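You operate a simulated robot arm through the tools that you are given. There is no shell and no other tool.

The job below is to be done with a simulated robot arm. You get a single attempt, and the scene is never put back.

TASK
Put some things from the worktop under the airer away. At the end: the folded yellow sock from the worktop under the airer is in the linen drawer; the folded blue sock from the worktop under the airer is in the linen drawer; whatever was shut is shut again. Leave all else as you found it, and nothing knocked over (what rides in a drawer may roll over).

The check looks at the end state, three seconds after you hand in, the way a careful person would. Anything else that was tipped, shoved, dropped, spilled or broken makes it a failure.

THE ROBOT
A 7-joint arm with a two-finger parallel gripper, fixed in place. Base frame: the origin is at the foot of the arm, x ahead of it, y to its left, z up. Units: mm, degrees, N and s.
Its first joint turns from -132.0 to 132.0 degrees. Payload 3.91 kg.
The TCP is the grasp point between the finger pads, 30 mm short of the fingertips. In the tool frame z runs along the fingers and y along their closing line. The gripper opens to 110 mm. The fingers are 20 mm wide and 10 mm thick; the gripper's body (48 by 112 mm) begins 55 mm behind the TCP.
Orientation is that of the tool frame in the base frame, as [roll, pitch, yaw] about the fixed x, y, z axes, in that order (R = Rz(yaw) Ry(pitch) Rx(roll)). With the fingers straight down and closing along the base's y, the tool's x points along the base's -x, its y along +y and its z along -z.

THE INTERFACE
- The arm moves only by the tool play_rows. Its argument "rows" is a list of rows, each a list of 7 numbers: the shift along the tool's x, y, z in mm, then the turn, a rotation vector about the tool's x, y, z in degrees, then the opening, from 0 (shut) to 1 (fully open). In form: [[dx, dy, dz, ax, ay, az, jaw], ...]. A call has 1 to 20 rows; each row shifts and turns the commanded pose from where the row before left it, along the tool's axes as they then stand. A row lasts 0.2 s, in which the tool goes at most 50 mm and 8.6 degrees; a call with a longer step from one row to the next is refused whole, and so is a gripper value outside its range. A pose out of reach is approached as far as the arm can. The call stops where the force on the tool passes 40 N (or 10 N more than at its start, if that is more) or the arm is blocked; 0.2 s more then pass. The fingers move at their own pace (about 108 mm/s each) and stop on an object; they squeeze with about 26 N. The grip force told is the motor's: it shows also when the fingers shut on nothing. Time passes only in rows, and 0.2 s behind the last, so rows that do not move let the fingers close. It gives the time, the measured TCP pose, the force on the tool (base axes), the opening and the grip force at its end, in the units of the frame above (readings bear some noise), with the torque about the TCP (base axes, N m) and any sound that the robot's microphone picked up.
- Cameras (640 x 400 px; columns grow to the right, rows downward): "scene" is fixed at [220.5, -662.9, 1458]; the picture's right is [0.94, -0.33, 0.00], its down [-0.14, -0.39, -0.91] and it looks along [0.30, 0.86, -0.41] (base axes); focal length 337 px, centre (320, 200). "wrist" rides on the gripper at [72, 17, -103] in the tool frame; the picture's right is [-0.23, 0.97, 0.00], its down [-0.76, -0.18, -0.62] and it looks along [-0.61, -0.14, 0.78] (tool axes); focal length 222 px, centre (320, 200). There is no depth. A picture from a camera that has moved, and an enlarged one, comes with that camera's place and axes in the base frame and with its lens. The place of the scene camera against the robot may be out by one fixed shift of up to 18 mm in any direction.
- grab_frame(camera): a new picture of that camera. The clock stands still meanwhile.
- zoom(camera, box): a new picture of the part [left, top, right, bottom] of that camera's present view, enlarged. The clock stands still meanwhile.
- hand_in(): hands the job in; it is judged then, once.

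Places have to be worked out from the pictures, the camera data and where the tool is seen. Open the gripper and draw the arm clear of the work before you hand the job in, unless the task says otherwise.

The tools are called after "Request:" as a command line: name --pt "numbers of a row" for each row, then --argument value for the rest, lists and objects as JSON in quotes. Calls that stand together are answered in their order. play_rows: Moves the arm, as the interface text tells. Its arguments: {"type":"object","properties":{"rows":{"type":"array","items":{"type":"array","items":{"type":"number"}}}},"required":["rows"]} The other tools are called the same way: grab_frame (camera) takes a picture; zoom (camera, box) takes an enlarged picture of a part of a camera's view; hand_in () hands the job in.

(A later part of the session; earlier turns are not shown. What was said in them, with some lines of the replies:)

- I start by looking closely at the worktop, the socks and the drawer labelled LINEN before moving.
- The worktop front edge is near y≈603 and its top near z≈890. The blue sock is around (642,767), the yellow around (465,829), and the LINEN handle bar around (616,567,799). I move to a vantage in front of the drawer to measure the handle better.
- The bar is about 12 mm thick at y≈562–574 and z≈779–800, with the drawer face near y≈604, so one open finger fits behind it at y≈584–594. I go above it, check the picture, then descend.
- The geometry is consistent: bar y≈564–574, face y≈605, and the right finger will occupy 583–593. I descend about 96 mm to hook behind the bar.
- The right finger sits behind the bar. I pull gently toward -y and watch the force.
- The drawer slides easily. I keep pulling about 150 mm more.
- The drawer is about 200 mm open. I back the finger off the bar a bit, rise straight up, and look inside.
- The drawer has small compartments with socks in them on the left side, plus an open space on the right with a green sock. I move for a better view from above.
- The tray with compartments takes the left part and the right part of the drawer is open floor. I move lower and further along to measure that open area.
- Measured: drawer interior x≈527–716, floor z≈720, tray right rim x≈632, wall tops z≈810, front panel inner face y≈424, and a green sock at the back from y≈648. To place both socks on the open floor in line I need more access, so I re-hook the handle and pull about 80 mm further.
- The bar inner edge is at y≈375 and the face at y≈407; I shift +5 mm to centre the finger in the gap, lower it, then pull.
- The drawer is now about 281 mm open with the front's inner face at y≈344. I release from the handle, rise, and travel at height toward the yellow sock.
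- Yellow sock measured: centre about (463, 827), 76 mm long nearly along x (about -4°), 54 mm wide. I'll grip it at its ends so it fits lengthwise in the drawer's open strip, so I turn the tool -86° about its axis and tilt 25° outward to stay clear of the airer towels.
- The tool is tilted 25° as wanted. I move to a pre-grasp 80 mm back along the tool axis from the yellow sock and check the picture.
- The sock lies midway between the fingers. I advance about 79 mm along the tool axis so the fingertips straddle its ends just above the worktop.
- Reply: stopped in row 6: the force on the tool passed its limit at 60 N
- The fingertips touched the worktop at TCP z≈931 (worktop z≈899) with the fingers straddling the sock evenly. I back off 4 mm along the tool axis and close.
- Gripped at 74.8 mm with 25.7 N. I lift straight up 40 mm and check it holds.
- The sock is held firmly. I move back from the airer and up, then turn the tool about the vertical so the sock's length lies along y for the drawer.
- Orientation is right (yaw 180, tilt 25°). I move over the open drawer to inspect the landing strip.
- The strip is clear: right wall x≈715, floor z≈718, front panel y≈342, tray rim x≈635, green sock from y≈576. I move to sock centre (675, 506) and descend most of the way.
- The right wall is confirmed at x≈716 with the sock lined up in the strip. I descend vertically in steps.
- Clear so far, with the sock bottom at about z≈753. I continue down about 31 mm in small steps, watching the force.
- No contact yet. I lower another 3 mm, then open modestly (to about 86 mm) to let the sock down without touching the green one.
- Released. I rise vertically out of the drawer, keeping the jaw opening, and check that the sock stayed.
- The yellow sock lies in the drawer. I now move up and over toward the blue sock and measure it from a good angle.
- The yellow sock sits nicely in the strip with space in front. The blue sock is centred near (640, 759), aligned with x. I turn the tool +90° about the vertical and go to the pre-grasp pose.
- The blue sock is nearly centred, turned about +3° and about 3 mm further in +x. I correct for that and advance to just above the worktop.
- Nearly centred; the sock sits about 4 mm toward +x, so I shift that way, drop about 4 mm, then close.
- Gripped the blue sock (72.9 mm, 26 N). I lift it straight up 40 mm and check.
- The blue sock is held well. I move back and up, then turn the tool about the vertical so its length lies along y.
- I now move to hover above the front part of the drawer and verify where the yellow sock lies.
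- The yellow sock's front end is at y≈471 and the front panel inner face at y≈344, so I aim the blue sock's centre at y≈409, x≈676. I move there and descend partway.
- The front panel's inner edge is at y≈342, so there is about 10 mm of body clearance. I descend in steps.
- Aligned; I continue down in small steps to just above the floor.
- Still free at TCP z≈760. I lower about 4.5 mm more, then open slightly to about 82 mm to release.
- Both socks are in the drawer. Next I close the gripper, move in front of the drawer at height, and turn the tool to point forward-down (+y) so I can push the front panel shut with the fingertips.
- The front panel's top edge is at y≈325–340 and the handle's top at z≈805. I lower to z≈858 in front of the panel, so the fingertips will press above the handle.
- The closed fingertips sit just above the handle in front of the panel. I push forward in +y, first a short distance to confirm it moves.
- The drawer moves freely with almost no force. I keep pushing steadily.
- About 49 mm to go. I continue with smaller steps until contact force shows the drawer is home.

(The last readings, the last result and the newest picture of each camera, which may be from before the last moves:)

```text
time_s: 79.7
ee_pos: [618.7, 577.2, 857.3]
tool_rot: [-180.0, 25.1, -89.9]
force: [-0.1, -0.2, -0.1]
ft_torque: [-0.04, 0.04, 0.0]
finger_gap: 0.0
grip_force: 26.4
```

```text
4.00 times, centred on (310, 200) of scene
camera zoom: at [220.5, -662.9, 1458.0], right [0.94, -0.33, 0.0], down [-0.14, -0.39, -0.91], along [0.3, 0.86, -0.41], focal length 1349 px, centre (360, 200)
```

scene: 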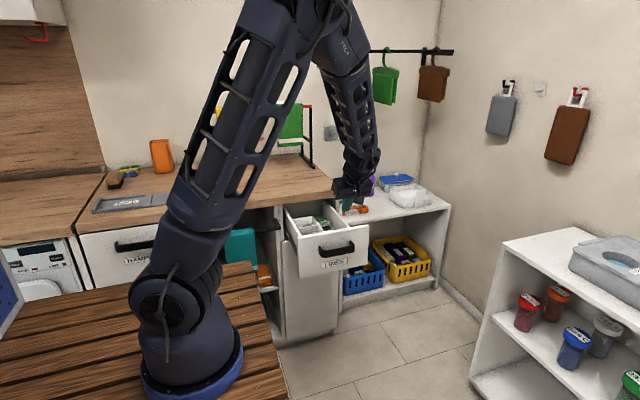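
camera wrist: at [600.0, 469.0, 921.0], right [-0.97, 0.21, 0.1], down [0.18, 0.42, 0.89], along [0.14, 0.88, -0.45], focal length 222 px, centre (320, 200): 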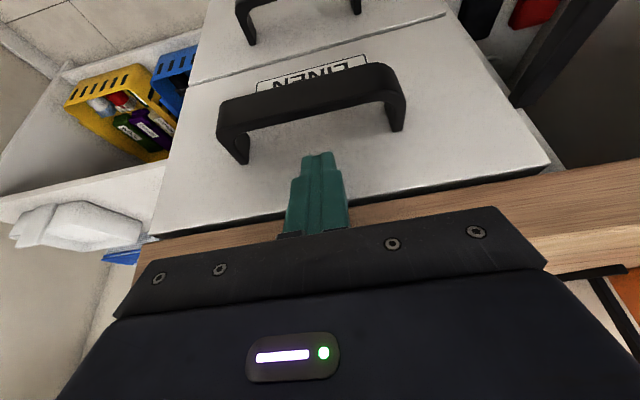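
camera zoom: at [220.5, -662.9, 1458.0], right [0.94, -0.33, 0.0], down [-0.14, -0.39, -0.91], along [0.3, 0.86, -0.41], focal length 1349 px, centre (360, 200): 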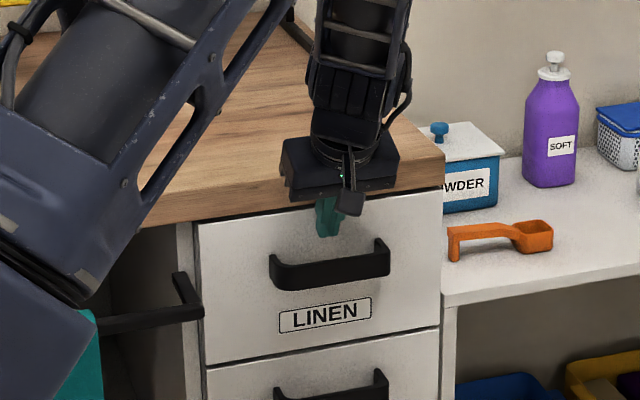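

Almost flush, still no force. I continue in 1.5 mm steps and watch for the stop.

Request:
play_rows --pt "-1.36 0 0.63 0 0 0 0" --pt "-1.36 0 0.63 0 0 0 0" --pt "-1.36 0 0.63 0 0 0 0" --pt "-1.36 0 0.63 0 0 0 0" --pt "0 0 0 0 0 0 0"

Request:
play_rows --pt "-0.9 0 0.42 0 0 0 0" --pt "-0.9 0 0.42 0 0 0 0" --pt "-0.9 0 0.42 0 0 0 0" --pt "0 0 0 0 0 0 0"

Request:
zoom --camera "scene" --box '[270, 180, 350, 240]'

```text
time_s: 80.6
ee_pos: [618.8, 579.3, 858.4]
tool_rot: [180.0, 24.8, -90.1]
force: [0.1, -8.0, 3.1]
ft_torque: [-0.13, -0.04, 0.0]
finger_gap: 0.0
grip_force: 26.1
stopped in row 4: the force on the tool passed its limit at 44 N (the readings are from after the stop); the commanded pose is now the measured one
```

```text
time_s: 81.3
ee_pos: [619.9, 579.8, 857.1]
tool_rot: [179.8, 24.6, -90.1]
force: [-0.3, -8.3, 2.9]
ft_torque: [-0.13, -0.02, 0.03]
finger_gap: 0.0
grip_force: 25.9
stopped in row 3: the force on the tool passed its limit at 43 N (the readings are from after the stop); the commanded pose is now the measured one
```

```text
6.67 times, centred on (310, 210) of scene
camera zoom: at [220.5, -662.9, 1458.0], right [0.94, -0.33, 0.0], down [-0.14, -0.39, -0.91], along [0.3, 0.86, -0.41], focal length 2249 px, centre (387, 133)
```

zoom: 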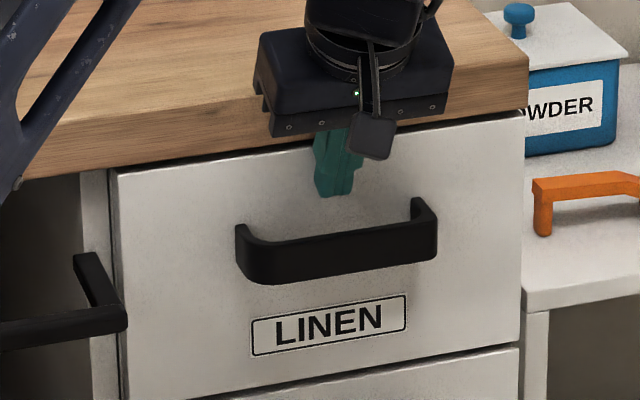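

The picture matches the initial shut drawer exactly, and the force shows it is against its stop. I back away, rise, and open the gripper.

Request:
play_rows --pt "4.5 0 -2.1 0 0 0 0" --pt "9.06 0 -4.23 0 0 0 0" --pt "18.1 0 -8.5 0 0 0 0" --pt "27.2 0 -12.7 0 0 0 0" --pt "27.2 0 -12.7 0 0 0 0.3" --pt "18 0 -30 0 0 0 0.6" --pt "0 0 -45 0 0 0 1" --pt "0 0 -45 0 0 0 1" --pt "0 0 -45 0 0 0 1" --pt "0 0 -45 0 0 0 1" --pt "0 0 0 0 0 0 1"

Request:
grab_frame --camera "scene"

Request:
zoom --camera "scene" --box '[270, 180, 350, 240]'

Request:
grab_frame --camera "wrist"

```text
time_s: 83.7
ee_pos: [619.6, 380.8, 1040.2]
tool_rot: [180.0, 24.6, -90.1]
force: [-0.7, -0.1, -0.4]
ft_torque: [-0.02, -0.02, 0.04]
finger_gap: 110.0
grip_force: 0.0
```

```text
taken
```

scene: 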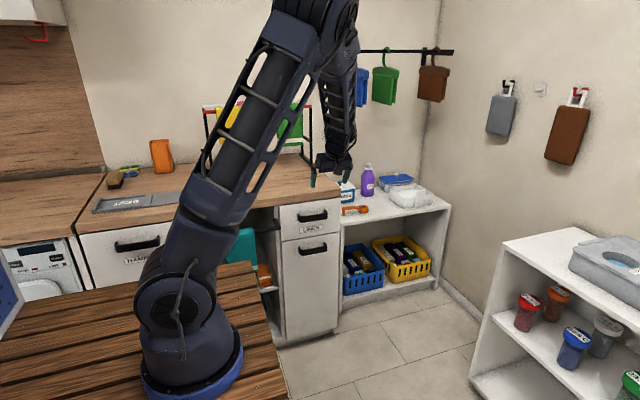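

```text
6.67 times, centred on (310, 210) of scene
camera zoom: at [220.5, -662.9, 1458.0], right [0.94, -0.33, 0.0], down [-0.14, -0.39, -0.91], along [0.3, 0.86, -0.41], focal length 2249 px, centre (387, 133)
```

zoom: 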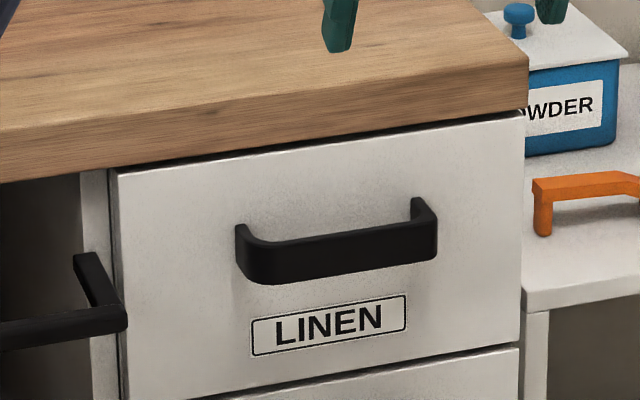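

```text
taken
camera wrist: at [600.5, 272.3, 1104.3], right [-0.97, 0.21, 0.1], down [0.18, 0.43, 0.88], along [0.14, 0.88, -0.46], focal length 222 px, centre (320, 200)
```

wrist: 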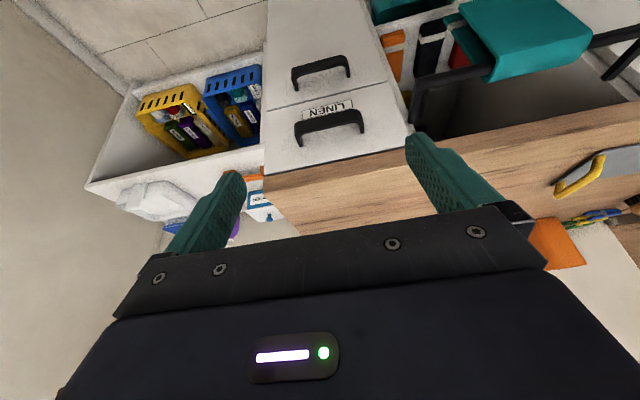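

The drawer stays shut. I raise the arm further clear and take a last look at the airer and worktop.

Request:
play_rows --pt "-16.9 0 -36.3 0 0 0 1" --pt "-16.9 0 -36.3 0 0 0 1" --pt "-16.9 0 -36.3 0 0 0 1" --pt "-16.9 0 -36.3 0 0 0 1" --pt "0 0 0 0 0 0 1"

Request:
grab_frame --camera "scene"

Request:
zoom --camera "scene" --box '[180, 80, 460, 300]'

Request:
grab_frame --camera "wrist"

```text
time_s: 84.9
ee_pos: [619.0, 384.4, 1199.5]
tool_rot: [179.9, 24.7, -90.1]
force: [0.6, 0.2, 0.2]
ft_torque: [-0.01, 0.04, -0.01]
finger_gap: 110.2
grip_force: 0.0
```

```text
taken
```

scene: 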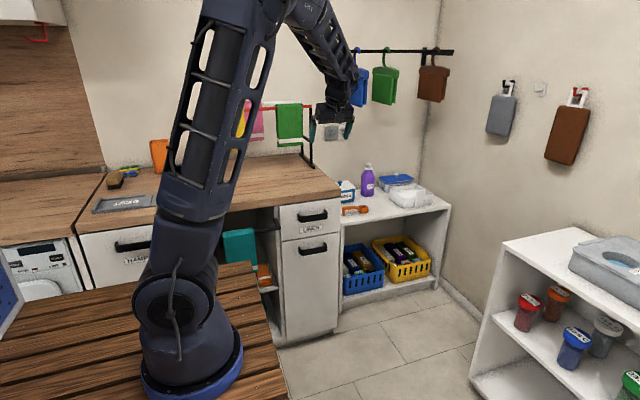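

```text
1.82 times, centred on (320, 190) of scene
camera zoom: at [220.5, -662.9, 1458.0], right [0.94, -0.33, 0.0], down [-0.14, -0.39, -0.91], along [0.3, 0.86, -0.41], focal length 613 px, centre (320, 218)
```

zoom: 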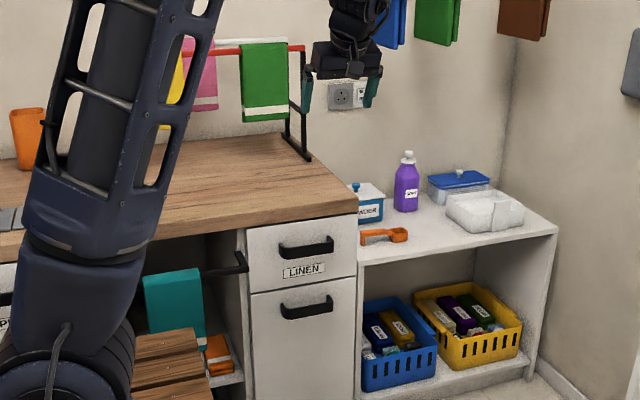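

```text
taken
camera wrist: at [600.9, 274.8, 1264.3], right [-0.97, 0.21, 0.1], down [0.18, 0.43, 0.88], along [0.14, 0.88, -0.46], focal length 222 px, centre (320, 200)
```

wrist: 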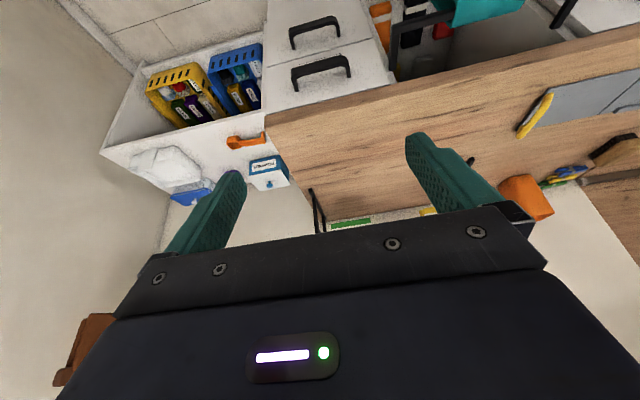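

Both socks are off the worktop and in the LINEN drawer, which is shut as it was. The airer, towels and shelf items look unchanged, the gripper is open and the arm is clear, so I hand in.

Request:
hand_in

```text
The job is handed in.
```

I put both folded socks, yellow and blue, from the worktop into the linen drawer and shut the drawer again. The job has been handed in. I don't have the result of the check yet.

- **Socks:** They lie one behind the other on the open floor of the drawer, to the right of the compartment tray and in front of the green sock already there. I checked the yellow one by camera after placing it. The blue one I saw only partly once the arm was raised clear, and I did not look at it again before closing the drawer.
- **Drawer:** I pushed it in until it met its stop. The scene picture then matched the one from the start.
- **Everything else:** The towels on the airer, the shelf items and the other drawer looked unchanged in the last pictures. The fingertips touched the worktop once, at about 60 N, when I first reached for the yellow sock. Nothing was moved by it.

I left the gripper open and the arm raised clear of the worktop.
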